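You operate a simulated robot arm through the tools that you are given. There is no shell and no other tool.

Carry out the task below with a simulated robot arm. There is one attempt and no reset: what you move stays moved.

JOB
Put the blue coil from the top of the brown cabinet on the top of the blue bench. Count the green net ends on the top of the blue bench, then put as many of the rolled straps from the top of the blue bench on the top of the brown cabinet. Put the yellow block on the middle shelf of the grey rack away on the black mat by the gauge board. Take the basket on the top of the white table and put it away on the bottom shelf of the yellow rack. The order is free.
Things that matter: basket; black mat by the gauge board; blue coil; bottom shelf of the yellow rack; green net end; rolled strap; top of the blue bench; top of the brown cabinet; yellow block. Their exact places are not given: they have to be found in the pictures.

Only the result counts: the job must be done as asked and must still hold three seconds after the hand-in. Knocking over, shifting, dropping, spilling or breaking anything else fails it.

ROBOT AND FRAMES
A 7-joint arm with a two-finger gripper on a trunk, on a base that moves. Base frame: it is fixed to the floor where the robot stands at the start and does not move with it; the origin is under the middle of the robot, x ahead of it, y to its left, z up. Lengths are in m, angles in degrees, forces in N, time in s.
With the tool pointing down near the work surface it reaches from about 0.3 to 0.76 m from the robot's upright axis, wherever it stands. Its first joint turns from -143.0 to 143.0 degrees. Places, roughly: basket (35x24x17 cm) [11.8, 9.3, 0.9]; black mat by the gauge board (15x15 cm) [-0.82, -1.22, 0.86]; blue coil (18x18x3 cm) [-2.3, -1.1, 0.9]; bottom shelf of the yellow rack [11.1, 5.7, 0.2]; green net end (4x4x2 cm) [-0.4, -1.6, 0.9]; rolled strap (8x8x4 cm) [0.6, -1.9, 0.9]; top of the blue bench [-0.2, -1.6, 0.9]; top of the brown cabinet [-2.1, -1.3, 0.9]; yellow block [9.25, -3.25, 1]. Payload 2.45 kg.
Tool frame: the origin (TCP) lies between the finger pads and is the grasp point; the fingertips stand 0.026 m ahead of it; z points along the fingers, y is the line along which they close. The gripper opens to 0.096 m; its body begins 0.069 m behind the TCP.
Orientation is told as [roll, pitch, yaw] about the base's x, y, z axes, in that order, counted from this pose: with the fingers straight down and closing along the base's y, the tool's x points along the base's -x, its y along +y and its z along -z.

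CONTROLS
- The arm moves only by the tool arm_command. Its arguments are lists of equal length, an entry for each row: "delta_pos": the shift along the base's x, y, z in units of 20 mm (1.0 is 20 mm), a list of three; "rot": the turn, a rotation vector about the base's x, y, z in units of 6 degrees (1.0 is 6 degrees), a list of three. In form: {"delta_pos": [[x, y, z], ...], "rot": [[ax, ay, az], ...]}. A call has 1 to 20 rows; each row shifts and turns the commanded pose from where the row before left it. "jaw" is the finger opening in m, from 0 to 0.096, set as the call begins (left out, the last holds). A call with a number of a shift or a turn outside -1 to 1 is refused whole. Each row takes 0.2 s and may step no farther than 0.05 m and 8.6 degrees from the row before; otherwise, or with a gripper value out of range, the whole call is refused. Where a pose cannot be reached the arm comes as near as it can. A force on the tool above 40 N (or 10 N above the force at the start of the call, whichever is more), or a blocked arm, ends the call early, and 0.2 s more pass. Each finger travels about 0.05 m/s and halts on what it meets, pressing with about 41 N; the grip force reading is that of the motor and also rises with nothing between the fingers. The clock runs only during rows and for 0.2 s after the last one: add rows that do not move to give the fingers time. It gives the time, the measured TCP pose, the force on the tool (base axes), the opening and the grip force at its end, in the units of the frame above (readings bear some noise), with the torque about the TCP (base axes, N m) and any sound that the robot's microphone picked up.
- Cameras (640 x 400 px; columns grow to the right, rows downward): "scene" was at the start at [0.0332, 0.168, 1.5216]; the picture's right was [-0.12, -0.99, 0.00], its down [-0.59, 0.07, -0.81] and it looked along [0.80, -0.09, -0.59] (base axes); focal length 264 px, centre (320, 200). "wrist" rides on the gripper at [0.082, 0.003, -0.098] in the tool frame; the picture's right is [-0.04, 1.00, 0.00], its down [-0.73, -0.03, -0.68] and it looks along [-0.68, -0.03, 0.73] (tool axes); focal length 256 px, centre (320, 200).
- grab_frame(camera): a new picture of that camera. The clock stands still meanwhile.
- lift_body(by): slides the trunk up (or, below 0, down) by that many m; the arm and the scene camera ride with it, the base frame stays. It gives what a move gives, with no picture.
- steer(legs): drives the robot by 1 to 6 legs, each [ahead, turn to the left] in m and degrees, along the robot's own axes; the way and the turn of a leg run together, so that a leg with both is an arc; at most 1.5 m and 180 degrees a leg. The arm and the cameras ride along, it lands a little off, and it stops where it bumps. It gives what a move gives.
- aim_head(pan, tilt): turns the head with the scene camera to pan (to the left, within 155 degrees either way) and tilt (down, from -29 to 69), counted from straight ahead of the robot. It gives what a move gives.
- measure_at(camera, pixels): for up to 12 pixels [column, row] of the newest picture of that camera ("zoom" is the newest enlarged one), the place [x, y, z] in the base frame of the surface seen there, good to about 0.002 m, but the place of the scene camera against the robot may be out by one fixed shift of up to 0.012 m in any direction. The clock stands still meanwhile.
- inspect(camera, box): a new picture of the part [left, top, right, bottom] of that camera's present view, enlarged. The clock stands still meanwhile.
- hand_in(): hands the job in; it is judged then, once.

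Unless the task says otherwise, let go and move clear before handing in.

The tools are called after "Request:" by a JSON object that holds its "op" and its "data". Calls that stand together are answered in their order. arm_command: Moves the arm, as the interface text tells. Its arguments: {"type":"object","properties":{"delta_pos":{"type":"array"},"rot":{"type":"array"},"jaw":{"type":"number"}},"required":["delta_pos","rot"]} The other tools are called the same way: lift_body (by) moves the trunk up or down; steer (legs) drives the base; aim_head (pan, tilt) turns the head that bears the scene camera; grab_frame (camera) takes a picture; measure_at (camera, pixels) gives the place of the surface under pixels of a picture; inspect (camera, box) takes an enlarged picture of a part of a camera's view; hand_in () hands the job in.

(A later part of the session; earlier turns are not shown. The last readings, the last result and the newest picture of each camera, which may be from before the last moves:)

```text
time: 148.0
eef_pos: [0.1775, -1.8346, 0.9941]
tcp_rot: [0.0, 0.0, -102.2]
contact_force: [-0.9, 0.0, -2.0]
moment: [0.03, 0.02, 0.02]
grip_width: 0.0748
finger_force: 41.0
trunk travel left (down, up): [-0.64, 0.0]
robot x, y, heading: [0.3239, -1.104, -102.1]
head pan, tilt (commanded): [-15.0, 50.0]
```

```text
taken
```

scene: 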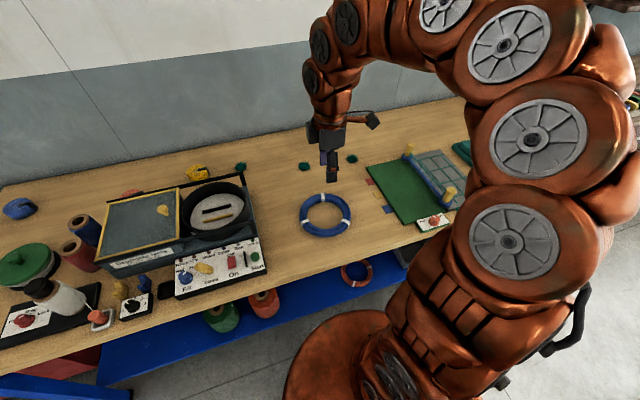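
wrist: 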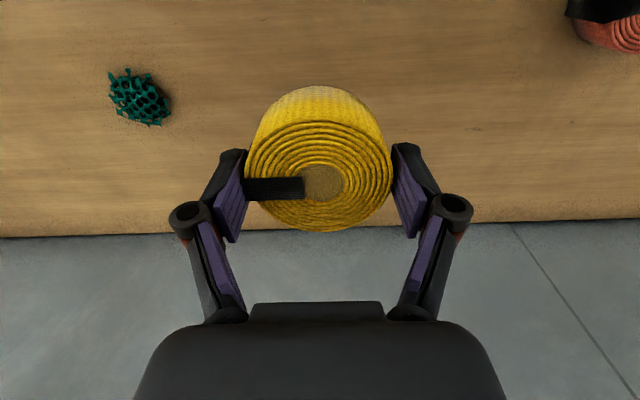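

Held firmly (0.0748, 41 N). I'll raise and retract over the winder.

Request:
{"op": "arm_command", "data": {"delta_pos": [[0, 0.1, 1], [0, 0.1, 1], [0, 0.1, 1], [0, 0.1, 1], [0, 0.1, 1], [0.17, 0.96, 0.44], [0.17, 0.96, 0.44], [0.17, 0.96, 0.44], [0.17, 0.96, 0.44], [0.17, 0.96, 0.44], [0.17, 0.96, 0.44], [0.17, 0.96, 0.44], [0.17, 0.96, 0.44], [0.17, 0.96, 0.44], [0.17, 0.96, 0.44], [0.17, 0.96, 0.44], [0.17, 0.96, 0.44], [0, 0, 0]], "rot": [[0, 0, 0], [0, 0, 0], [0, 0, 0], [0, 0, 0], [0, 0, 0], [0, 0, 0], [0, 0, 0], [0, 0, 0], [0, 0, 0], [0, 0, 0], [0, 0, 0], [0, 0, 0], [0, 0, 0], [0, 0, 0], [0, 0, 0], [0, 0, 0], [0, 0, 0], [0, 0, 0]]}}

Request:
{"op": "grab_frame", "data": {"camera": "scene"}}

```text
time: 151.8
eef_pos: [0.217, -1.5941, 1.1989]
tcp_rot: [0.1, 0.0, -102.1]
contact_force: [0.3, 0.3, -1.6]
moment: [0.0, -0.02, 0.02]
grip_width: 0.0752
finger_force: 40.9
trunk travel left (down, up): [-0.64, 0.0]
robot x, y, heading: [0.3243, -1.1042, -102.3]
head pan, tilt (commanded): [-15.0, 50.0]
```

```text
taken
```

scene: 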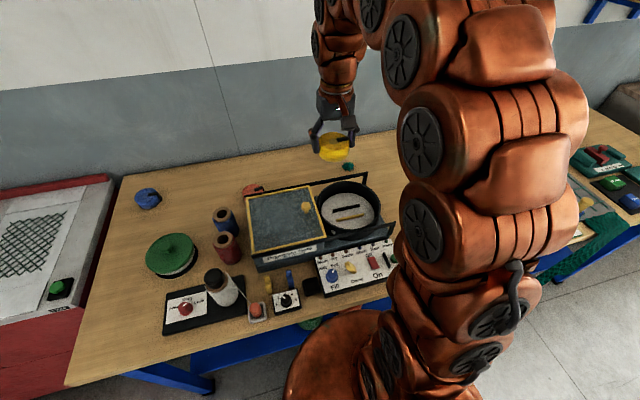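

The yellow strap is held clear at z≈1.2. I'll back off and drive to the cabinet again.

Request:
{"op": "steer", "data": {"legs": [[-0.4, 0], [0, -80], [1.2, 0]]}}

```text
time: 163.3
eef_pos: [-1.2773, -0.6872, 1.199]
tcp_rot: [0.0, 0.0, 179.1]
contact_force: [-0.4, 0.2, -1.3]
moment: [-0.03, 0.02, -0.05]
grip_width: 0.0751
finger_force: 41.4
trunk travel left (down, up): [-0.64, 0.0]
robot x, y, heading: [-0.7718, -0.6947, 178.9]
head pan, tilt (commanded): [-15.0, 50.0]
```

At (-0.77,-0.69), heading 179°. I'll continue to (-2.13,-0.585) and face the cabinet.

Request:
{"op": "steer", "data": {"legs": [[0, -4], [1.36, 0], [0, 84]]}}

Request:
{"op": "grab_frame", "data": {"camera": "wrist"}}

Request:
{"op": "grab_frame", "data": {"camera": "scene"}}

```text
time: 174.2
eef_pos: [-2.2508, -1.0642, 1.1998]
tcp_rot: [-0.1, 0.1, -102.3]
contact_force: [0.1, -0.2, -2.0]
moment: [0.01, -0.01, 0.02]
grip_width: 0.0751
finger_force: 41.4
trunk travel left (down, up): [-0.64, 0.0]
robot x, y, heading: [-2.1418, -0.5707, -102.6]
head pan, tilt (commanded): [-15.0, 50.0]
```

```text
taken
```

wrist: 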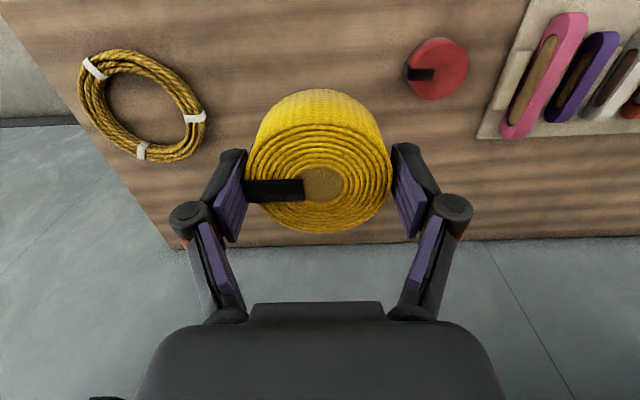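

```text
taken
```

scene: 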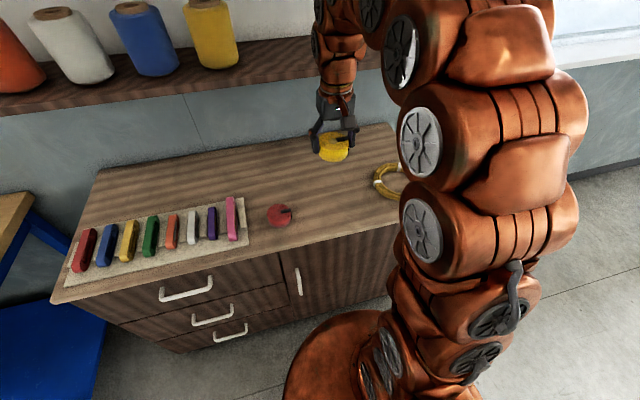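

The red strap (437,68) and yellow coil rim (205,117) frame the gap. I'll measure both to place the yellow strap.

Request:
{"op": "measure_at", "data": {"camera": "wrist", "pixels": [[442, 68], [411, 78], [462, 70], [205, 117], [200, 95], [190, 145], [280, 60], [300, 20], [340, 235]]}}

```text
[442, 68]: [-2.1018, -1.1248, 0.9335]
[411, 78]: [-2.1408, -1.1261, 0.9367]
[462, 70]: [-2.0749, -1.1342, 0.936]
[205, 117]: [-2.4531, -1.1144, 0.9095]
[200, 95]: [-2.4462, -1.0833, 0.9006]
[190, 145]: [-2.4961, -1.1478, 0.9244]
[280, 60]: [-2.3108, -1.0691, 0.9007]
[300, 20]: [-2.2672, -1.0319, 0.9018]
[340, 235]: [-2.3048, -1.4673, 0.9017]
```

There are 31 cm between red strap edge (x -2.141) and yellow coil rim (x -2.452). I'll set the yellow strap at (-2.225,-1.107).

Request:
{"op": "arm_command", "data": {"delta_pos": [[0.43, -0.713, -0.5], [0.43, -0.713, -0.5], [0.43, -0.713, -0.5], [0, 0, -1], [0, 0, -1], [0, 0, -1], [0, 0, -1], [0, 0, -1], [0, 0, -1], [0, 0, -1], [0, 0, -1], [0, 0, -1], [0, 0, -1], [0, 0, -0.9], [0, 0, 0]], "rot": [[0, 0, 0], [0, 0, 0], [0, 0, 0], [0, 0, 0], [0, 0, 0], [0, 0, 0], [0, 0, 0], [0, 0, 0], [0, 0, 0], [0, 0, 0], [0, 0, 0], [0, 0, 0], [0, 0, 0], [0, 0, 0], [0, 0, 0]]}}

Request:
{"op": "grab_frame", "data": {"camera": "wrist"}}

```text
time: 177.4
eef_pos: [-2.2258, -1.1079, 0.9523]
tcp_rot: [0.0, -0.2, -102.4]
contact_force: [0.2, -0.2, -1.8]
moment: [-0.02, -0.04, -0.03]
grip_width: 0.0749
finger_force: 41.0
trunk travel left (down, up): [-0.64, 0.0]
robot x, y, heading: [-2.144, -0.5719, -102.4]
head pan, tilt (commanded): [-15.0, 50.0]
```

```text
taken
```

wrist: 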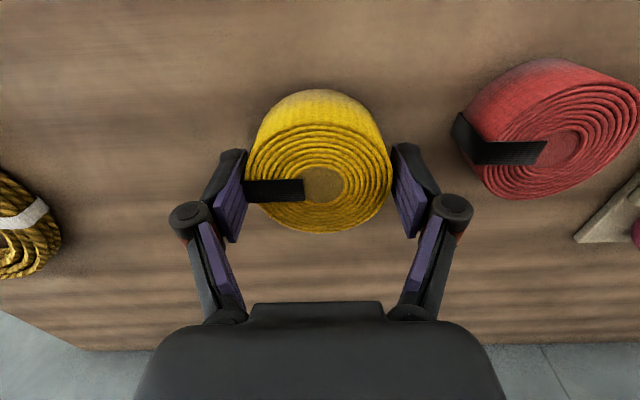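

The spacing is clear on both sides. I'll lower to contact near 0.934.

Request:
{"op": "arm_command", "data": {"delta_pos": [[0, 0, -0.4], [0, 0, -0.25], [0, 0, -0.15], [0, 0, -0.06], [0, 0, 0]], "rot": [[0, 0, 0], [0, 0, 0], [0, 0, 0], [0, 0, 0], [0, 0, 0]]}}

```text
time: 178.6
eef_pos: [-2.226, -1.1072, 0.9351]
tcp_rot: [0.1, -0.1, -102.3]
contact_force: [-0.3, 1.3, -2.7]
moment: [0.0, 0.01, 0.0]
grip_width: 0.075
finger_force: 40.8
trunk travel left (down, up): [-0.64, 0.0]
robot x, y, heading: [-2.1426, -0.5705, -102.3]
head pan, tilt (commanded): [-15.0, 50.0]
```

Request:
{"op": "arm_command", "data": {"delta_pos": [[0, 0, -0.06], [0, 0, -0.05], [0, 0, 0]], "rot": [[0, 0, 0], [0, 0, 0], [0, 0, 0]]}}

```text
time: 179.4
eef_pos: [-2.2269, -1.1066, 0.9341]
tcp_rot: [-0.1, -0.1, -102.3]
contact_force: [0.7, 2.6, 8.5]
moment: [0.11, -0.12, 0.0]
grip_width: 0.0751
finger_force: 40.9
trunk travel left (down, up): [-0.64, 0.0]
robot x, y, heading: [-2.1416, -0.5745, -102.2]
head pan, tilt (commanded): [-15.0, 50.0]
```

Contact at 8.5 N. I'll open modestly to 0.09 and rise.

Request:
{"op": "arm_command", "data": {"delta_pos": [[0, 0, 0], [0, 0, 0], [0, 0, 0]], "rot": [[0, 0, 0], [0, 0, 0], [0, 0, 0]], "jaw": 0.092}}

Request:
{"op": "arm_command", "data": {"delta_pos": [[0, 0, 0.5], [0, 0, 1], [0, 0, 1], [0, 0, 1], [0, 0, 1], [0, 0.3, 1], [0, 0.3, 1], [0, 0.3, 1], [0, 0.3, 1], [0, 0.3, 1], [0, 0.3, 1], [0, 0.3, 1], [0, 0.3, 1], [0, 0, 1], [0, 0, 0]], "rot": [[0, 0, 0], [0, 0, 0], [0, 0, 0], [0, 0, 0], [0, 0, 0], [0, 0, 0], [0, 0, 0], [0, 0, 0], [0, 0, 0], [0, 0, 0], [0, 0, 0], [0, 0, 0], [0, 0, 0], [0, 0, 0], [0, 0, 0]]}}

Request:
{"op": "grab_frame", "data": {"camera": "wrist"}}

```text
time: 180.2
eef_pos: [-2.2264, -1.1072, 0.9334]
tcp_rot: [0.1, 0.1, -102.3]
contact_force: [-0.8, -0.8, -0.4]
moment: [-0.01, 0.03, 0.04]
grip_width: 0.0919
finger_force: 0.2
trunk travel left (down, up): [-0.64, 0.0]
robot x, y, heading: [-2.1441, -0.5699, -102.2]
head pan, tilt (commanded): [-15.0, 50.0]
```

```text
time: 183.4
eef_pos: [-2.2238, -1.0601, 1.202]
tcp_rot: [0.1, 0.1, -102.3]
contact_force: [0.1, 0.3, -0.7]
moment: [0.0, 0.01, 0.0]
grip_width: 0.092
finger_force: 0.0
trunk travel left (down, up): [-0.64, 0.0]
robot x, y, heading: [-2.1486, -0.5711, -102.2]
head pan, tilt (commanded): [-15.0, 50.0]
```

```text
taken
```

wrist: 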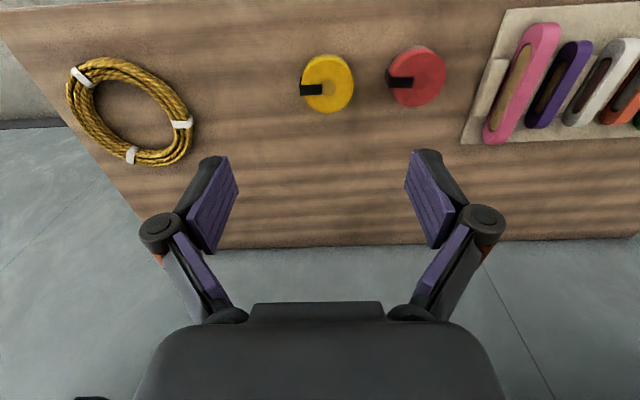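

Red and yellow straps sit side by side on the cabinet. Now I'll go back for the third strap, the freestanding blue one.

Request:
{"op": "steer", "data": {"legs": [[-0.15, 0], [0, 95], [1.45, 0]]}}

```text
time: 195.6
eef_pos: [-0.1844, -0.652, 1.2013]
tcp_rot: [0.0, 0.1, -8.3]
contact_force: [0.2, -0.2, 0.8]
moment: [0.0, 0.02, 0.0]
grip_width: 0.0919
finger_force: 0.1
trunk travel left (down, up): [-0.64, 0.0]
robot x, y, heading: [-0.6789, -0.6004, -8.5]
head pan, tilt (commanded): [-15.0, 50.0]
```

On course at (-0.68,-0.60). I'll continue to about (0.85,-0.75) and turn to the bench.

Request:
{"op": "steer", "data": {"legs": [[0, 3], [1.5, 0], [0, -95]]}}

Request:
{"op": "aim_head", "data": {"pan": 30, "tilt": 50}}

Request:
{"op": "grab_frame", "data": {"camera": "scene"}}

Request:
{"op": "grab_frame", "data": {"camera": "wrist"}}

```text
time: 207.4
eef_pos: [0.7559, -1.2668, 1.2015]
tcp_rot: [0.0, 0.0, -101.3]
contact_force: [0.5, 0.0, -0.4]
moment: [-0.01, 0.03, 0.03]
grip_width: 0.0918
finger_force: 0.2
trunk travel left (down, up): [-0.64, 0.0]
robot x, y, heading: [0.8266, -0.7734, -101.3]
head pan, tilt (commanded): [-15.0, 50.0]
```

```text
time: 208.6
eef_pos: [0.7553, -1.266, 1.2012]
tcp_rot: [0.0, 0.0, -101.2]
contact_force: [-0.5, 0.0, 0.3]
moment: [0.0, -0.01, 0.04]
grip_width: 0.092
finger_force: 0.1
trunk travel left (down, up): [-0.64, 0.0]
robot x, y, heading: [0.8233, -0.7793, -101.2]
head pan, tilt (commanded): [30.0, 50.0]
```

```text
taken
```

scene: 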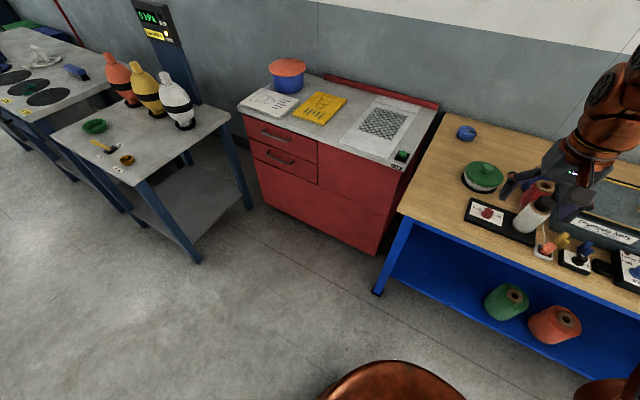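

```text
taken
```

wrist: 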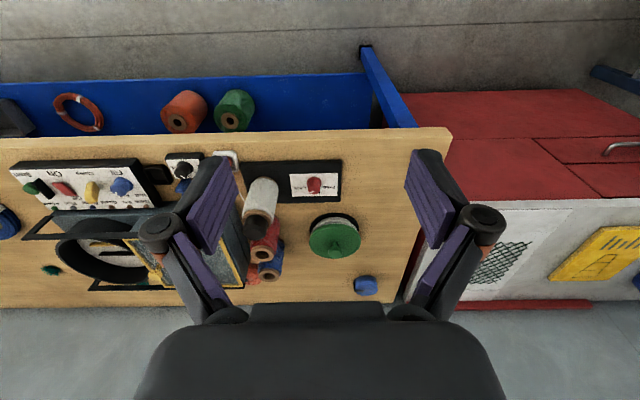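

The blue strap is at scene (466,132). I'll check clearance of the red cabinet and bench leg before moving in.

Request:
{"op": "measure_at", "data": {"camera": "scene", "pixels": [[372, 252], [272, 207], [400, 170], [377, 292], [402, 212], [245, 108], [467, 130], [482, 175]]}}

```text
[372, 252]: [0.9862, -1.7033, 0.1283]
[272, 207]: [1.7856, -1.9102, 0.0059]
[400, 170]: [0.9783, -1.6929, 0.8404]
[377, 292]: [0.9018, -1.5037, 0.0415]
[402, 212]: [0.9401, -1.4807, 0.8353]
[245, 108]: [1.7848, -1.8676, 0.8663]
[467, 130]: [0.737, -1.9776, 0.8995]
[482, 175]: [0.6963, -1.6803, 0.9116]
```

The red cabinet's front is at y≈-1.7, so the floor beside the bench is free. I'll move to about (0.874,-1.22).

Request:
{"op": "steer", "data": {"legs": [[0, 17.5], [0.4, 0], [0, -19]]}}

Request:
{"op": "grab_frame", "data": {"camera": "wrist"}}

```text
time: 213.0
eef_pos: [0.7796, -1.6484, 1.2005]
tcp_rot: [0.0, 0.0, -103.0]
contact_force: [-0.7, 0.4, -0.1]
moment: [0.0, -0.02, 0.01]
grip_width: 0.092
finger_force: 0.0
trunk travel left (down, up): [-0.64, 0.0]
robot x, y, heading: [0.8662, -1.1593, -103.3]
head pan, tilt (commanded): [30.0, 50.0]
```

```text
taken
```

wrist: 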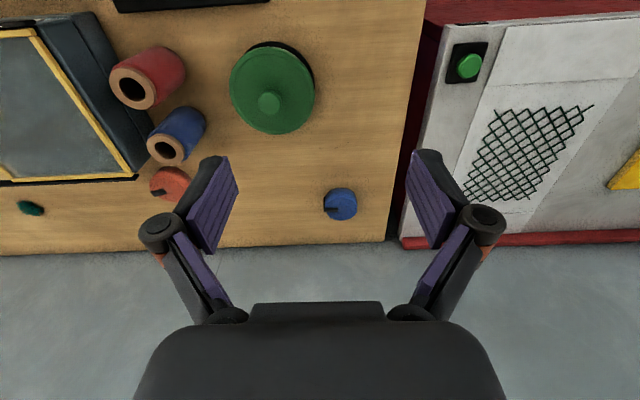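

I'm at v≈-0.33 m from the edge; another 0.06 m forward, then measure the blue strap.

Request:
{"op": "steer", "data": {"legs": [[0.06, 0]]}}

Request:
{"op": "inspect", "data": {"camera": "wrist", "box": [280, 130, 440, 230]}}

```text
time: 214.0
eef_pos: [0.7659, -1.7041, 1.2017]
tcp_rot: [0.0, -0.2, -103.0]
contact_force: [-0.3, 0.1, -0.3]
moment: [0.03, -0.01, -0.01]
grip_width: 0.092
finger_force: 0.0
trunk travel left (down, up): [-0.64, 0.0]
robot x, y, heading: [0.8524, -1.2168, -102.9]
head pan, tilt (commanded): [30.0, 50.0]
```

```text
4.00 times, centred on (360, 180) of wrist
```

zoom: 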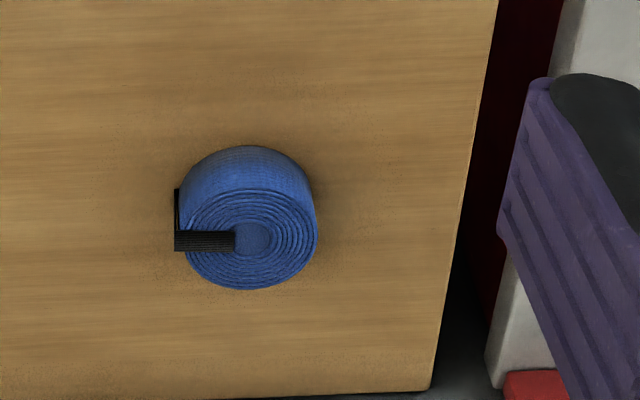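

Request:
{"op": "measure_at", "data": {"camera": "zoom", "pixels": [[251, 238], [250, 192], [250, 286], [312, 238], [188, 256], [290, 200], [210, 205], [295, 275], [205, 272], [420, 250], [250, 340]]}}

```text
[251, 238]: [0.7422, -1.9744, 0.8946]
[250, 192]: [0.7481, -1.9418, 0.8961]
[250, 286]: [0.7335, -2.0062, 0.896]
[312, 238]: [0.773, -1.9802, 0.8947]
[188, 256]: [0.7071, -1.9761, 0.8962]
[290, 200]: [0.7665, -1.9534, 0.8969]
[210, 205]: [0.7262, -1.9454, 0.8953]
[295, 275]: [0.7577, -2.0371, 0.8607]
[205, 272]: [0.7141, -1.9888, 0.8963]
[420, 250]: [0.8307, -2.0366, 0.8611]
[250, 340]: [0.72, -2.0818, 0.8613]
```

The blue strap's centre is (0.740,-1.974), 0.765 m from my axis—right at the reach limit. I'll approach at z≈1.02 first and see how far it reaches.

Request:
{"op": "arm_command", "data": {"delta_pos": [[-0.1, -0.983, -0.75], [-0.1, -0.983, -0.75], [-0.1, -0.983, -0.75], [-0.1, -0.983, -0.75], [-0.1, -0.983, -0.75], [-0.1, -0.983, -0.75], [-0.1, -0.983, -0.75], [-0.1, -0.983, -0.75], [-0.1, -0.983, -0.75], [-0.1, -0.983, -0.75], [-0.1, -0.983, -0.75], [-0.1, -0.983, -0.75], [0, -0.6, -1], [0, -0.6, -1], [0, -0.5, -0.5], [0, 0, 0]], "rot": [[0, 0, 0], [0, 0, 0], [0, 0, 0], [0, 0, 0], [0, 0, 0], [0, 0, 0], [0, 0, 0], [0, 0, 0], [0, 0, 0], [0, 0, 0], [0, 0, 0], [0, 0, 0], [0, 0, 0], [0, 0, 0], [0, 0, 0], [0, 0, 0]], "jaw": 0.096}}

Request:
{"op": "grab_frame", "data": {"camera": "wrist"}}

```text
time: 217.4
eef_pos: [0.7451, -1.9748, 0.97]
tcp_rot: [0.0, 0.0, -103.0]
contact_force: [-0.1, 0.2, 0.5]
moment: [0.02, 0.02, 0.03]
grip_width: 0.0963
finger_force: 0.0
trunk travel left (down, up): [-0.64, 0.0]
robot x, y, heading: [0.8552, -1.2185, -102.9]
head pan, tilt (commanded): [30.0, 50.0]
```

```text
taken
```

wrist: 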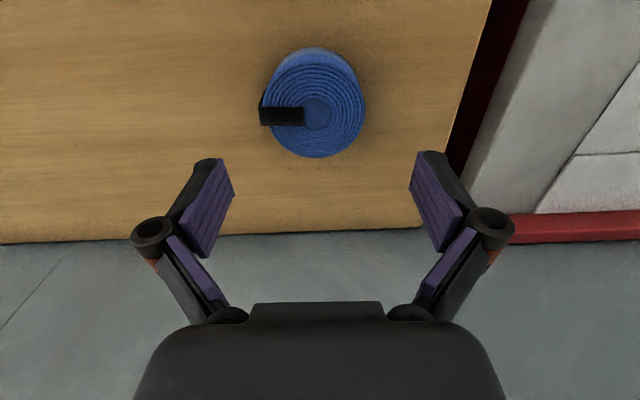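

It reached (0.745,-1.975,0.970) without trouble. I'll nudge -4 mm in x and descend to z≈0.894.

Request:
{"op": "arm_command", "data": {"delta_pos": [[-0.1, 0, -0.9], [-0.1, 0.02, -0.9], [0, 0, -0.9], [0, 0, -0.9], [0, 0, -0.2], [0, 0, 0]], "rot": [[0, 0, 0], [0, 0, 0], [0, 0, 0], [0, 0, 0], [0, 0, 0], [0, 0, 0]]}}

Request:
{"op": "grab_frame", "data": {"camera": "wrist"}}

```text
time: 218.8
eef_pos: [0.7393, -1.9756, 0.8955]
tcp_rot: [0.0, -0.1, -102.9]
contact_force: [0.8, 0.4, 0.6]
moment: [-0.02, 0.0, -0.02]
grip_width: 0.096
finger_force: 0.2
trunk travel left (down, up): [-0.64, 0.0]
robot x, y, heading: [0.8519, -1.2182, -102.9]
head pan, tilt (commanded): [30.0, 50.0]
```

```text
taken
```

wrist: 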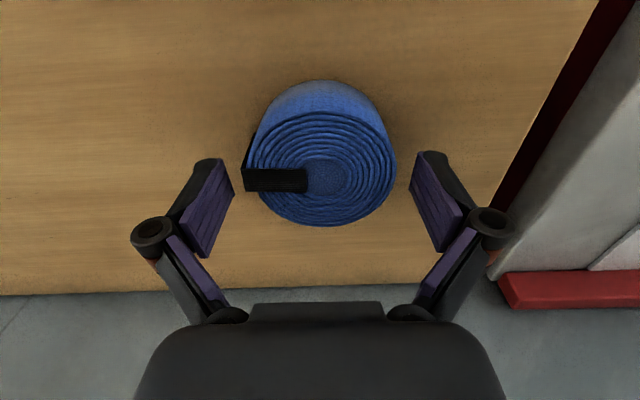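

The blue strap sits between the pads at z 0.8955. I'll close and lift.

Request:
{"op": "arm_command", "data": {"delta_pos": [[0, 0, -0.06], [0, 0, 0], [0, 0, 0], [0, 0, 0], [0, 0, 0], [0, 0, 0]], "rot": [[0, 0, 0], [0, 0, 0], [0, 0, 0], [0, 0, 0], [0, 0, 0], [0, 0, 0]], "jaw": 0.04}}

Request:
{"op": "arm_command", "data": {"delta_pos": [[0, 0.1, 0.5], [0, 0.1, 0.5], [0, 0.2, 1], [0, 0.2, 1], [0, 0.3, 1], [0, 0.3, 1], [0, 0.3, 1], [0, 0.3, 1], [0, 0.8, 1], [0, 0.8, 1], [0, 0.98, 0.6], [0, 0.98, 0.6], [0, 0.98, 0.6], [0, 0.98, 0.6], [0, 0.98, 0.6], [0, 0.98, 0.6], [0, 0.98, 0.6], [0, 0.98, 0.6], [0, 0, 0]], "rot": [[0, 0, 0], [0, 0, 0], [0, 0, 0], [0, 0, 0], [0, 0, 0], [0, 0, 0], [0, 0, 0], [0, 0, 0], [0, 0, 0], [0, 0, 0], [0, 0, 0], [0, 0, 0], [0, 0, 0], [0, 0, 0], [0, 0, 0], [0, 0, 0], [0, 0, 0], [0, 0, 0], [0, 0, 0]]}}

Request:
{"op": "grab_frame", "data": {"camera": "wrist"}}

```text
time: 220.2
eef_pos: [0.7395, -1.975, 0.8945]
tcp_rot: [0.1, -0.2, -103.0]
contact_force: [1.3, -3.4, 6.9]
moment: [0.04, 0.15, 0.07]
grip_width: 0.075
finger_force: 41.1
trunk travel left (down, up): [-0.64, 0.0]
robot x, y, heading: [0.8498, -1.2198, -102.9]
head pan, tilt (commanded): [30.0, 50.0]
```

```text
time: 224.2
eef_pos: [0.7373, -1.7504, 1.1698]
tcp_rot: [0.0, 0.0, -103.0]
contact_force: [-0.2, 0.0, -1.3]
moment: [-0.04, 0.0, -0.02]
grip_width: 0.0748
finger_force: 41.3
trunk travel left (down, up): [-0.64, 0.0]
robot x, y, heading: [0.8527, -1.2155, -102.9]
head pan, tilt (commanded): [30.0, 50.0]
```

```text
taken
```

wrist: 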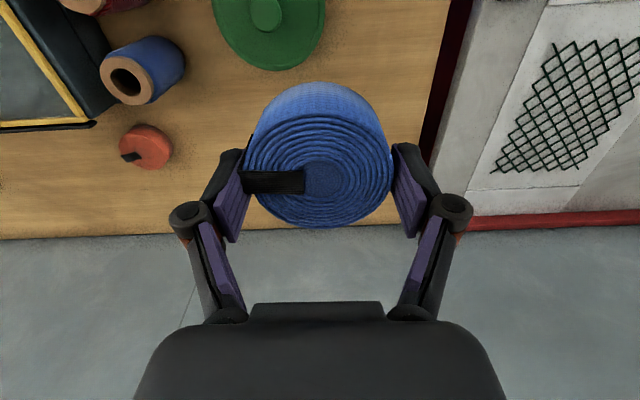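

The blue strap is held (0.0748, 41 N). I'll retract a bit and drive back to the cabinet.

Request:
{"op": "arm_command", "data": {"delta_pos": [[0, 0.9, 0.5], [0, 0.9, 0.5], [0, 0.9, 0.5]], "rot": [[0, 0, 0], [0, 0, 0], [0, 0, 0]]}}

Request:
{"op": "steer", "data": {"legs": [[-0.4, 0], [0, -80], [1.5, 0]]}}

```text
time: 225.0
eef_pos: [0.7357, -1.6966, 1.1998]
tcp_rot: [0.0, 0.0, -103.0]
contact_force: [-0.4, -1.0, -1.8]
moment: [-0.03, -0.01, -0.01]
grip_width: 0.0751
finger_force: 41.2
trunk travel left (down, up): [-0.64, 0.0]
robot x, y, heading: [0.8526, -1.2144, -102.9]
head pan, tilt (commanded): [30.0, 50.0]
```

```text
time: 238.1
eef_pos: [-1.0712, -0.7109, 1.1997]
tcp_rot: [0.0, -0.1, 177.1]
contact_force: [0.0, -0.6, -1.2]
moment: [0.01, -0.02, 0.02]
grip_width: 0.075
finger_force: 41.7
trunk travel left (down, up): [-0.64, 0.0]
robot x, y, heading: [-0.5773, -0.7442, 176.9]
head pan, tilt (commanded): [30.0, 50.0]
```

On course at (-0.58,-0.74). Continuing to about (-2.2,-0.56), then facing the cabinet.

Request:
{"op": "steer", "data": {"legs": [[0, -4], [0.85, 0], [0.78, 0], [0, 85]]}}

Request:
{"op": "grab_frame", "data": {"camera": "wrist"}}

```text
time: 250.4
eef_pos: [-2.297, -1.0438, 1.2008]
tcp_rot: [0.0, 0.0, -101.9]
contact_force: [-0.4, -0.2, -2.1]
moment: [0.0, -0.03, -0.06]
grip_width: 0.0746
finger_force: 41.0
trunk travel left (down, up): [-0.64, 0.0]
robot x, y, heading: [-2.191, -0.5645, -101.9]
head pan, tilt (commanded): [30.0, 50.0]
```

```text
taken
```

wrist: 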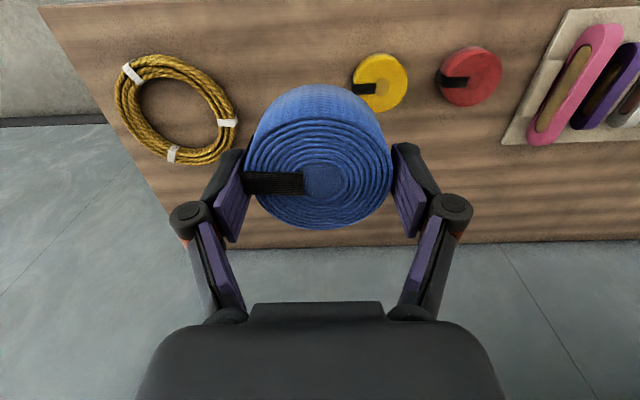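

I'll place the blue strap at (-2.35,-1.083), midway between the yellow strap's edge (-2.264) and the yellow coil's rim (-2.45).

Request:
{"op": "arm_command", "data": {"delta_pos": [[-0.883, -0.65, -0.5], [-0.883, -0.65, -0.5], [-0.883, -0.65, -0.5], [0, 0, -1], [0, 0, -1], [0, 0, -1], [0, 0, -1], [0, 0, -1], [0, 0, -1], [0, 0, -1], [0, 0, -1], [0, 0, -1], [0, 0, -1], [0, 0, -0.9], [0, 0, 0]], "rot": [[0, 0, 0], [0, 0, 0], [0, 0, 0], [0, 0, 0], [0, 0, 0], [0, 0, 0], [0, 0, 0], [0, 0, 0], [0, 0, 0], [0, 0, 0], [0, 0, 0], [0, 0, 0], [0, 0, 0], [0, 0, 0], [0, 0, 0]]}}

Request:
{"op": "grab_frame", "data": {"camera": "wrist"}}

```text
time: 253.6
eef_pos: [-2.3508, -1.0803, 0.9518]
tcp_rot: [0.0, 0.1, -101.9]
contact_force: [0.7, 0.3, -2.2]
moment: [0.04, -0.01, -0.04]
grip_width: 0.0747
finger_force: 41.1
trunk travel left (down, up): [-0.64, 0.0]
robot x, y, heading: [-2.1892, -0.5615, -101.9]
head pan, tilt (commanded): [30.0, 50.0]
```

```text
taken
```

wrist: 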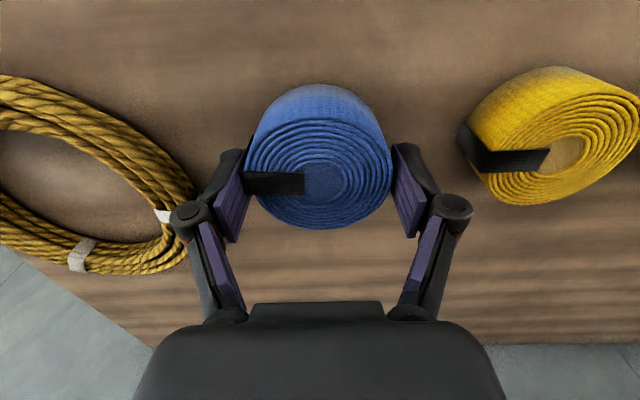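

The left knuckle looks close to the yellow coil at (180,200). I'll measure both neighbours before lowering.

Request:
{"op": "measure_at", "data": {"camera": "wrist", "pixels": [[185, 185], [192, 200], [180, 235], [462, 130], [487, 175], [470, 190], [205, 150]]}}

```text
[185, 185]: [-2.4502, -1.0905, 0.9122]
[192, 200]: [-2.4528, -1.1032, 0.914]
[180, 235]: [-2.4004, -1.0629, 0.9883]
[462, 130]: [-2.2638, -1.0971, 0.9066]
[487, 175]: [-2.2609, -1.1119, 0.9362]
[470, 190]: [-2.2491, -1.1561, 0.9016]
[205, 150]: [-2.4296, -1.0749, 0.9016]
```

The knuckle is at x≈-2.400 and the coil at x≈-2.450: 5 cm of room. Lowering to contact.

Request:
{"op": "arm_command", "data": {"delta_pos": [[0, 0, -0.4], [0, 0, -0.25], [0, 0, -0.15], [0, 0, -0.1], [0, 0, -0.05], [0, 0, 0]], "rot": [[0, 0, 0], [0, 0, 0], [0, 0, 0], [0, 0, 0], [0, 0, 0], [0, 0, 0]]}}

```text
time: 255.0
eef_pos: [-2.3497, -1.082, 0.9347]
tcp_rot: [0.1, -0.2, -101.9]
contact_force: [-3.8, 1.2, 18.7]
moment: [0.29, 0.16, 0.06]
grip_width: 0.0749
finger_force: 41.0
trunk travel left (down, up): [-0.64, 0.0]
robot x, y, heading: [-2.1897, -0.56, -101.8]
head pan, tilt (commanded): [30.0, 50.0]
```

Contact is firm (18.7 N). I'll ease up a millimetre, open, and rise.

Request:
{"op": "arm_command", "data": {"delta_pos": [[0, 0, 0.04], [0, 0, 0], [0, 0, 0], [0, 0, 0]], "rot": [[0, 0, 0], [0, 0, 0], [0, 0, 0], [0, 0, 0]], "jaw": 0.092}}

Request:
{"op": "arm_command", "data": {"delta_pos": [[0, 0, 0.5], [0, 0, 1], [0, 0, 1], [0, 0, 1], [0, 0, 1], [0, 0.3, 1], [0, 0.3, 1], [0, 0.3, 1], [0, 0.3, 1], [0, 0.3, 1], [0, 0.3, 1], [0, 0.3, 1], [0, 0.3, 1], [0, 0, 1], [0, 0, 0]], "rot": [[0, 0, 0], [0, 0, 0], [0, 0, 0], [0, 0, 0], [0, 0, 0], [0, 0, 0], [0, 0, 0], [0, 0, 0], [0, 0, 0], [0, 0, 0], [0, 0, 0], [0, 0, 0], [0, 0, 0], [0, 0, 0], [0, 0, 0]]}}

Request:
{"op": "grab_frame", "data": {"camera": "wrist"}}

Request:
{"op": "grab_frame", "data": {"camera": "scene"}}

```text
time: 256.0
eef_pos: [-2.3474, -1.0819, 0.9339]
tcp_rot: [0.0, -0.1, -101.9]
contact_force: [-0.4, -0.2, -0.6]
moment: [0.0, -0.02, -0.02]
grip_width: 0.0921
finger_force: 0.0
trunk travel left (down, up): [-0.64, 0.0]
robot x, y, heading: [-2.1912, -0.5619, -102.0]
head pan, tilt (commanded): [30.0, 50.0]
```

```text
time: 259.2
eef_pos: [-2.351, -1.0339, 1.2061]
tcp_rot: [0.0, -0.1, -101.9]
contact_force: [0.4, 0.6, 0.3]
moment: [0.01, -0.04, 0.0]
grip_width: 0.0924
finger_force: 0.0
trunk travel left (down, up): [-0.64, 0.0]
robot x, y, heading: [-2.1911, -0.5593, -101.6]
head pan, tilt (commanded): [30.0, 50.0]
```

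```text
taken
```

wrist: 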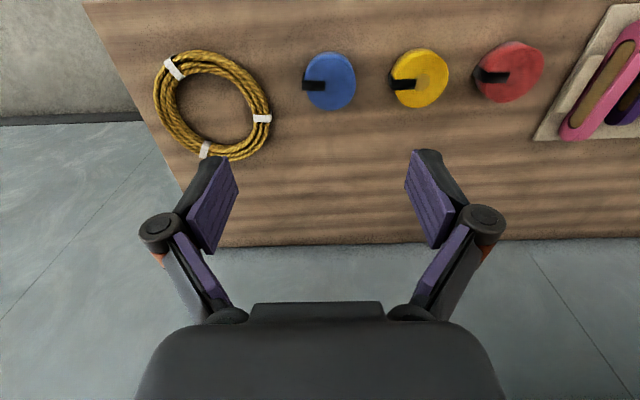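

```text
taken
```

scene: 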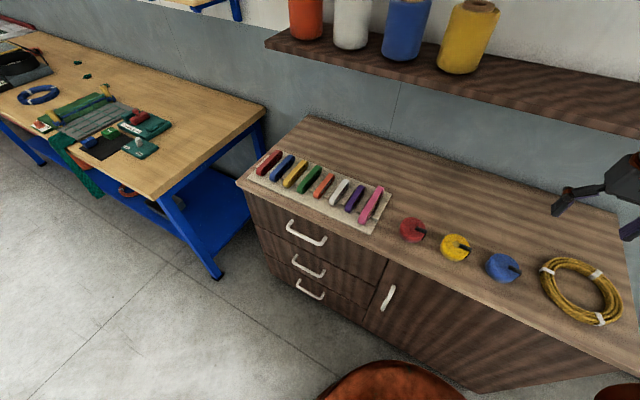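

All three straps stand in a row on the cabinet (scene 413,230; 455,247; 503,268). Now for the far end of the room: I'll drive along the aisle and look ahead for obstacles.

Request:
{"op": "steer", "data": {"legs": [[-0.2, 0], [0, 95], [1.5, 0], [1.5, 0]]}}

Request:
{"op": "aim_head", "data": {"pan": 15, "tilt": 15}}

Request:
{"op": "grab_frame", "data": {"camera": "scene"}}

Request:
{"op": "aim_head", "data": {"pan": -30, "tilt": 15}}

Request:
{"op": "grab_frame", "data": {"camera": "scene"}}

```text
time: 279.3
eef_pos: [1.4184, -0.711, 1.2051]
tcp_rot: [0.0, -0.1, -3.7]
contact_force: [0.2, -0.8, 0.3]
moment: [0.02, 0.01, -0.03]
grip_width: 0.0921
finger_force: 0.1
trunk travel left (down, up): [-0.64, 0.0]
robot x, y, heading: [0.931, -0.621, -4.0]
head pan, tilt (commanded): [30.0, 50.0]
```

```text
time: 280.3
eef_pos: [1.4187, -0.7108, 1.2058]
tcp_rot: [0.1, -0.1, -3.8]
contact_force: [0.9, -0.8, -0.1]
moment: [0.02, 0.0, -0.03]
grip_width: 0.0923
finger_force: 0.1
trunk travel left (down, up): [-0.64, 0.0]
robot x, y, heading: [0.926, -0.6143, -3.7]
head pan, tilt (commanded): [15.0, 15.0]
```

```text
taken
```

scene: 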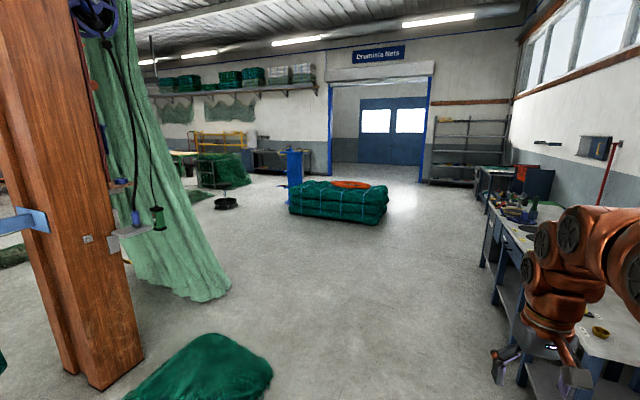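

```text
time: 281.4
eef_pos: [1.4195, -0.7106, 1.2048]
tcp_rot: [0.0, -0.1, -3.8]
contact_force: [0.8, -0.9, -0.6]
moment: [-0.02, -0.02, 0.0]
grip_width: 0.0921
finger_force: 0.1
trunk travel left (down, up): [-0.64, 0.0]
robot x, y, heading: [0.9273, -0.6215, -3.9]
head pan, tilt (commanded): [-30.0, 15.0]
```

```text
taken
```

scene: 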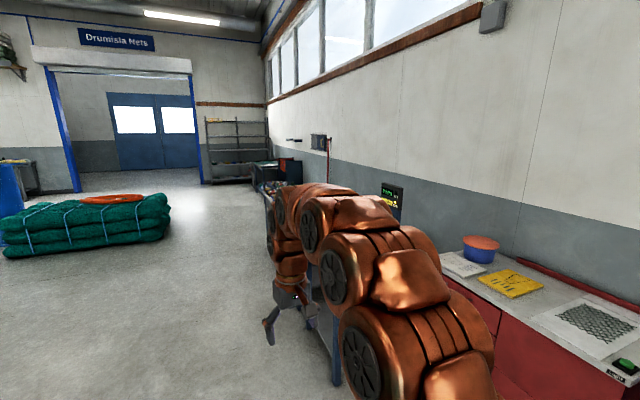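

The grey rack stands at the far right of the door and a yellow frame shows far left at about (215,140). I'll re-aim and measure obstacle floor points.

Request:
{"op": "aim_head", "data": {"pan": 15, "tilt": 15}}

Request:
{"op": "grab_frame", "data": {"camera": "scene"}}

Request:
{"op": "measure_at", "data": {"camera": "scene", "pixels": [[291, 213], [380, 224], [388, 208], [230, 295], [272, 370], [224, 207], [190, 178], [486, 268], [432, 185], [500, 385], [213, 142], [290, 152]]}}

Request:
{"op": "inspect", "data": {"camera": "scene", "box": [140, 100, 300, 200]}}

Request:
{"op": "inspect", "data": {"camera": "scene", "box": [410, 90, 570, 190]}}

```text
time: 282.5
eef_pos: [1.4191, -0.7111, 1.2054]
tcp_rot: [0.0, -0.1, -3.8]
contact_force: [0.2, 0.3, 1.2]
moment: [0.02, -0.03, 0.0]
grip_width: 0.092
finger_force: 0.0
trunk travel left (down, up): [-0.64, 0.0]
robot x, y, heading: [0.9326, -0.6164, -3.9]
head pan, tilt (commanded): [15.0, 15.0]
```

```text
taken
```

scene: 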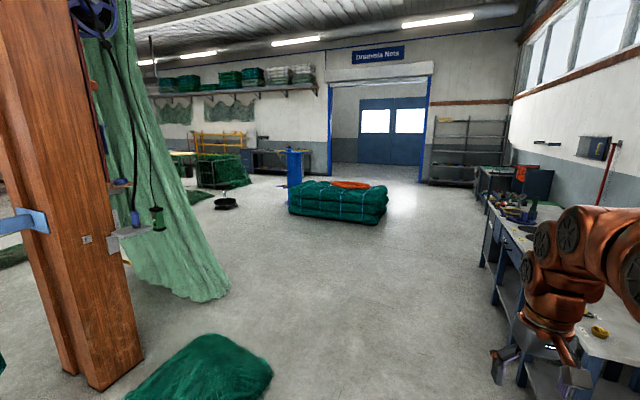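

```text
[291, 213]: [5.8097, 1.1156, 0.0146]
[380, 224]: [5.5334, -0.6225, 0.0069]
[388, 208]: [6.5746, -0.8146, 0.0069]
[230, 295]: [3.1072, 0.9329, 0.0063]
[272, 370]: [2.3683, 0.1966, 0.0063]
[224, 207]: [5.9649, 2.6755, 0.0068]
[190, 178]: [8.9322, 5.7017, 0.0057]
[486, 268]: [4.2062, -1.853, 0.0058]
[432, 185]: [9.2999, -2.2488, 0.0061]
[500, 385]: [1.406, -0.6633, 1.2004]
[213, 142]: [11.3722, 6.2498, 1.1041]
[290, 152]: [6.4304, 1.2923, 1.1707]
```

```text
4.00 times, centred on (220, 150) of scene
```

zoom: 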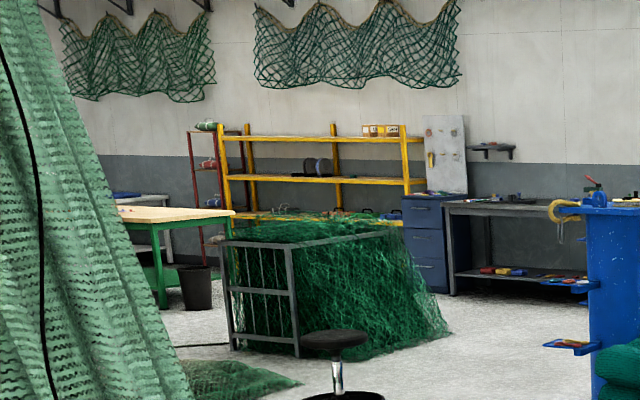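

```text
4.00 times, centred on (490, 140) of scene
```

zoom: 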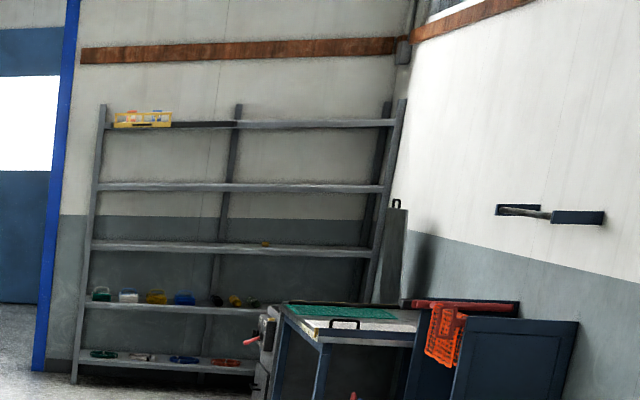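

I have the layout: bale from about (5.5,-0.6), tables on the right with front at (4.2,-1.85), grey rack with the yellow block at the far wall, and the yellow rack behind a net-draped cart. I'll drive along the aisle in stages.

Request:
{"op": "steer", "data": {"legs": [[0, -4.5], [1.5, 0], [1.5, 0], [1.2, 0]]}}

Request:
{"op": "grab_frame", "data": {"camera": "scene"}}

```text
time: 303.1
eef_pos: [5.5311, -1.4747, 1.2065]
tcp_rot: [0.0, -0.1, -10.7]
contact_force: [0.1, 0.0, 0.1]
moment: [0.02, -0.01, 0.01]
grip_width: 0.0922
finger_force: 0.1
trunk travel left (down, up): [-0.64, 0.0]
robot x, y, heading: [5.0543, -1.3237, -10.6]
head pan, tilt (commanded): [15.0, 15.0]
```

```text
taken
```

scene: 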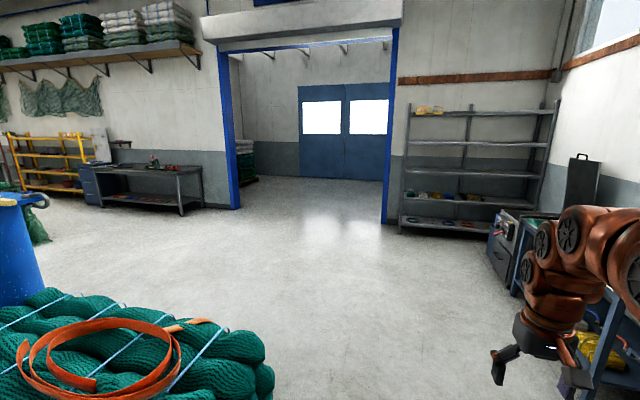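

I'm beside the bale. I'll enlarge the yellow rack and grey rack from here and measure the way past.

Request:
{"op": "inspect", "data": {"camera": "scene", "box": [0, 100, 220, 237]}}

Request:
{"op": "inspect", "data": {"camera": "scene", "box": [385, 90, 605, 227]}}

Request:
{"op": "measure_at", "data": {"camera": "scene", "pixels": [[270, 375], [262, 335], [238, 208], [205, 207], [180, 213], [100, 207], [386, 222], [400, 230], [490, 238], [500, 280], [75, 193], [20, 190]]}}

```text
2.91 times, centred on (110, 168) of scene
```

zoom: 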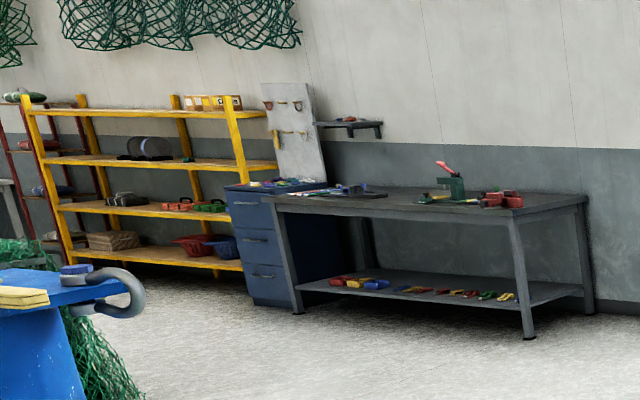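

```text
2.91 times, centred on (495, 158) of scene
```

zoom: 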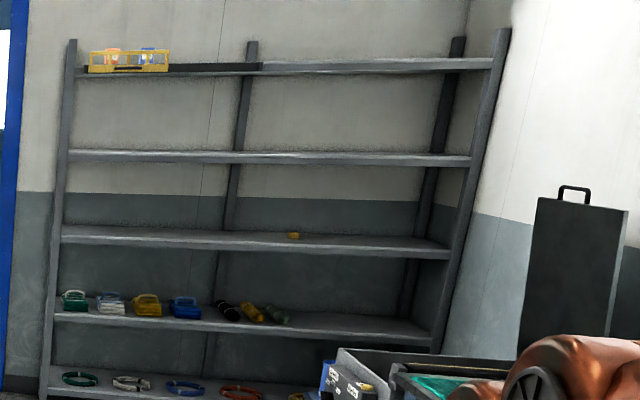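

```text
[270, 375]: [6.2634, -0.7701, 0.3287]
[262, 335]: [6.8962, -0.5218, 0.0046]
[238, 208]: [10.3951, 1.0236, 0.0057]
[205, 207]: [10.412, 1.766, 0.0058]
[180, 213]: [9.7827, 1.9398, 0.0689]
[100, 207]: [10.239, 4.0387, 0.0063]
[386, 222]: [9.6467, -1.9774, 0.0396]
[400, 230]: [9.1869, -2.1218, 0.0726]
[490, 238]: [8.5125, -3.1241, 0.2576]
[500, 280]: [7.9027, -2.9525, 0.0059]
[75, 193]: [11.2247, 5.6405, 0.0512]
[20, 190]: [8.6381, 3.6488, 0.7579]
```

The yellow rack's bottom shelf holds a wooden crate, a red and a blue tub, with a gap between. I'll move past the bale to about (7.7,-1.3) and look left.

Request:
{"op": "steer", "data": {"legs": [[0, 8], [1.35, 0], [1.35, 0]]}}

Request:
{"op": "aim_head", "data": {"pan": 60, "tilt": 15}}

Request:
{"op": "grab_frame", "data": {"camera": "scene"}}

Request:
{"op": "aim_head", "data": {"pan": -30, "tilt": 20}}

Request:
{"op": "grab_frame", "data": {"camera": "scene"}}

Request:
{"op": "inspect", "data": {"camera": "scene", "box": [220, 100, 420, 225]}}

```text
time: 316.9
eef_pos: [8.2789, -1.4589, 1.2049]
tcp_rot: [0.1, -0.1, -0.2]
contact_force: [0.2, -0.7, -0.1]
moment: [-0.04, 0.04, -0.01]
grip_width: 0.0923
finger_force: 0.1
trunk travel left (down, up): [-0.64, 0.0]
robot x, y, heading: [7.7842, -1.3935, -0.2]
head pan, tilt (commanded): [15.0, 15.0]
```

```text
time: 318.0
eef_pos: [8.278, -1.4585, 1.2047]
tcp_rot: [0.0, -0.1, -0.2]
contact_force: [-0.3, 0.0, -0.8]
moment: [-0.02, 0.0, -0.04]
grip_width: 0.0921
finger_force: 0.0
trunk travel left (down, up): [-0.64, 0.0]
robot x, y, heading: [7.7817, -1.3953, -0.3]
head pan, tilt (commanded): [60.0, 15.0]
```

```text
taken
```

scene: 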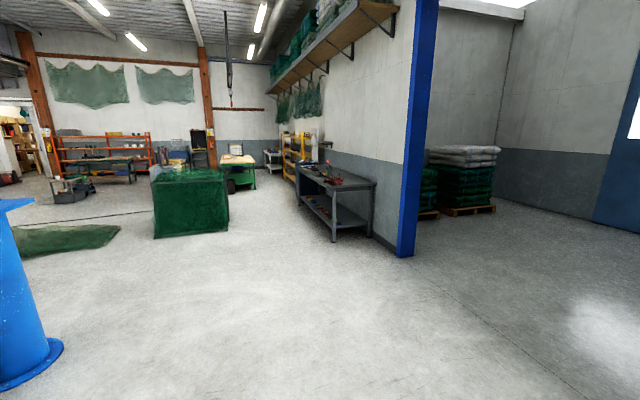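

```text
time: 319.7
eef_pos: [8.2787, -1.4587, 1.2055]
tcp_rot: [-0.1, -0.1, -0.3]
contact_force: [0.4, 0.4, -0.1]
moment: [0.02, 0.0, 0.02]
grip_width: 0.0918
finger_force: 0.0
trunk travel left (down, up): [-0.64, 0.0]
robot x, y, heading: [7.7861, -1.3936, -0.0]
head pan, tilt (commanded): [-30.0, 20.0]
```

```text
taken
```

scene: 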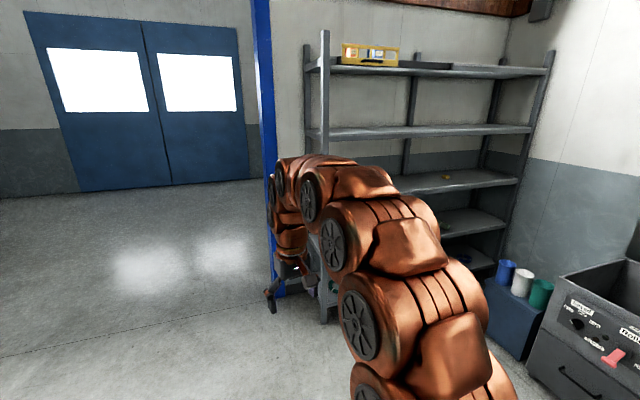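

```text
3.20 times, centred on (320, 162) of scene
```

zoom: 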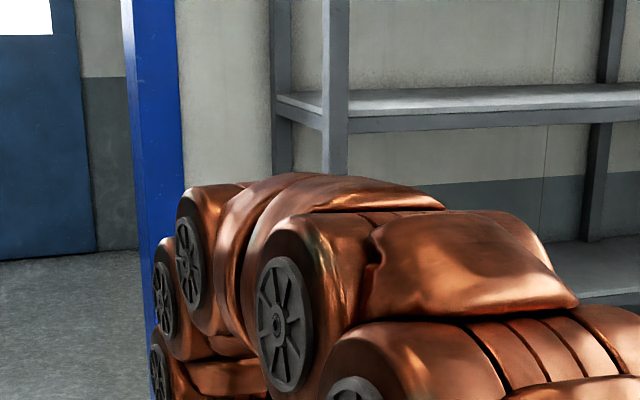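

The block shows at (447,177) on the rack's middle shelf. I'll measure it and the shelves for later planning, then look left again.

Request:
{"op": "measure_at", "data": {"camera": "scene", "pixels": [[446, 177], [447, 181], [435, 183], [500, 188], [525, 128], [430, 137], [325, 137], [460, 190], [520, 178], [325, 320], [490, 272], [400, 75]]}}

Request:
{"op": "inspect", "data": {"camera": "scene", "box": [400, 110, 560, 210]}}

Request:
{"op": "aim_head", "data": {"pan": 62, "tilt": 10}}

Request:
{"op": "grab_frame", "data": {"camera": "scene"}}

Request:
{"op": "inspect", "data": {"camera": "scene", "box": [140, 80, 380, 230]}}

Request:
{"op": "measure_at", "data": {"camera": "scene", "pixels": [[208, 222], [150, 223], [60, 370], [112, 212], [320, 220], [402, 235], [290, 165], [243, 172], [225, 175], [265, 150], [215, 147], [30, 215]]}}

```text
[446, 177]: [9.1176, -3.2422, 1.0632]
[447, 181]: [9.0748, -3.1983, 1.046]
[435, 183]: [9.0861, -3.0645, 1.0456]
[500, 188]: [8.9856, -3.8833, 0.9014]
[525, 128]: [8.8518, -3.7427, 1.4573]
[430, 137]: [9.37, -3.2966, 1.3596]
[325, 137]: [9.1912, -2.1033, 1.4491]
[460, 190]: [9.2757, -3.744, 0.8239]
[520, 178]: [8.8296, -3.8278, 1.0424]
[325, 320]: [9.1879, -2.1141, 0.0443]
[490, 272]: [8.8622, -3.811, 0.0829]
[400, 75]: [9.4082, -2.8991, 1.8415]
```

```text
4.00 times, centred on (480, 160) of scene
```

zoom: 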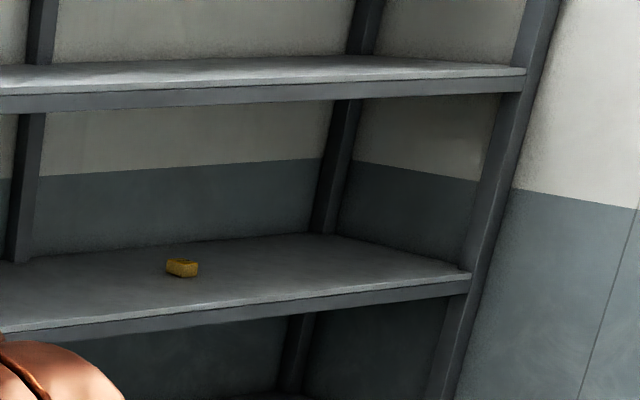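

```text
time: 321.4
eef_pos: [8.2783, -1.4581, 1.2055]
tcp_rot: [0.1, 0.0, -0.2]
contact_force: [-0.7, 0.1, -0.3]
moment: [0.03, 0.04, 0.05]
grip_width: 0.0919
finger_force: 0.0
trunk travel left (down, up): [-0.64, 0.0]
robot x, y, heading: [7.779, -1.3918, -0.3]
head pan, tilt (commanded): [62.0, 10.0]
```

```text
taken
```

scene: 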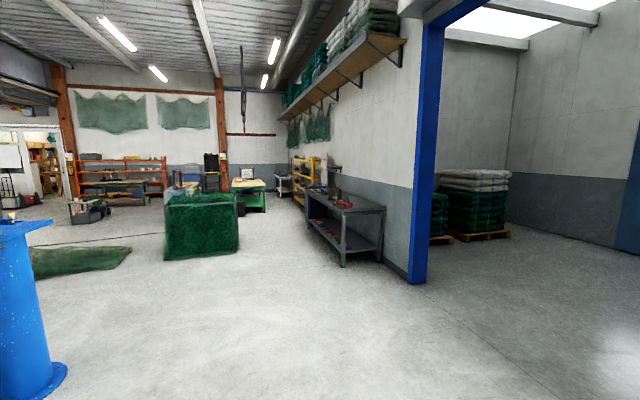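

```text
2.67 times, centred on (260, 155) of scene
```

zoom: 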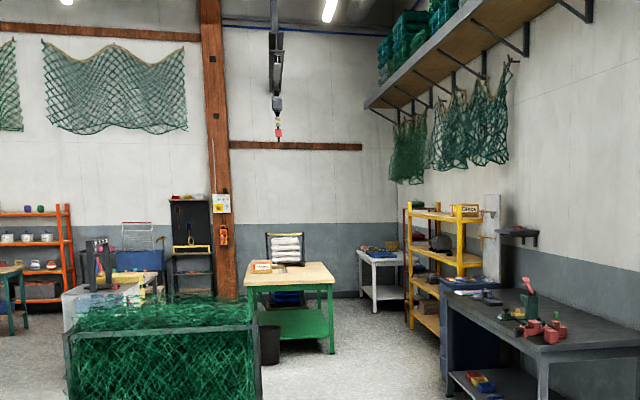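

```text
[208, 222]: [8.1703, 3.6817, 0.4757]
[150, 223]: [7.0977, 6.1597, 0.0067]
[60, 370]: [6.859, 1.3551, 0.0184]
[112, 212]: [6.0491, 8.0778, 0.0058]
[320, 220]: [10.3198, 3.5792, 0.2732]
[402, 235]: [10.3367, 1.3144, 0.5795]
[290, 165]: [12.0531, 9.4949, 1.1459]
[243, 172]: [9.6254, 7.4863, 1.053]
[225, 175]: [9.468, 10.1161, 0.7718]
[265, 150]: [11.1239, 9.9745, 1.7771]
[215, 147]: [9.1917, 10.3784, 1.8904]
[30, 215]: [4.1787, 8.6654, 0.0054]
```

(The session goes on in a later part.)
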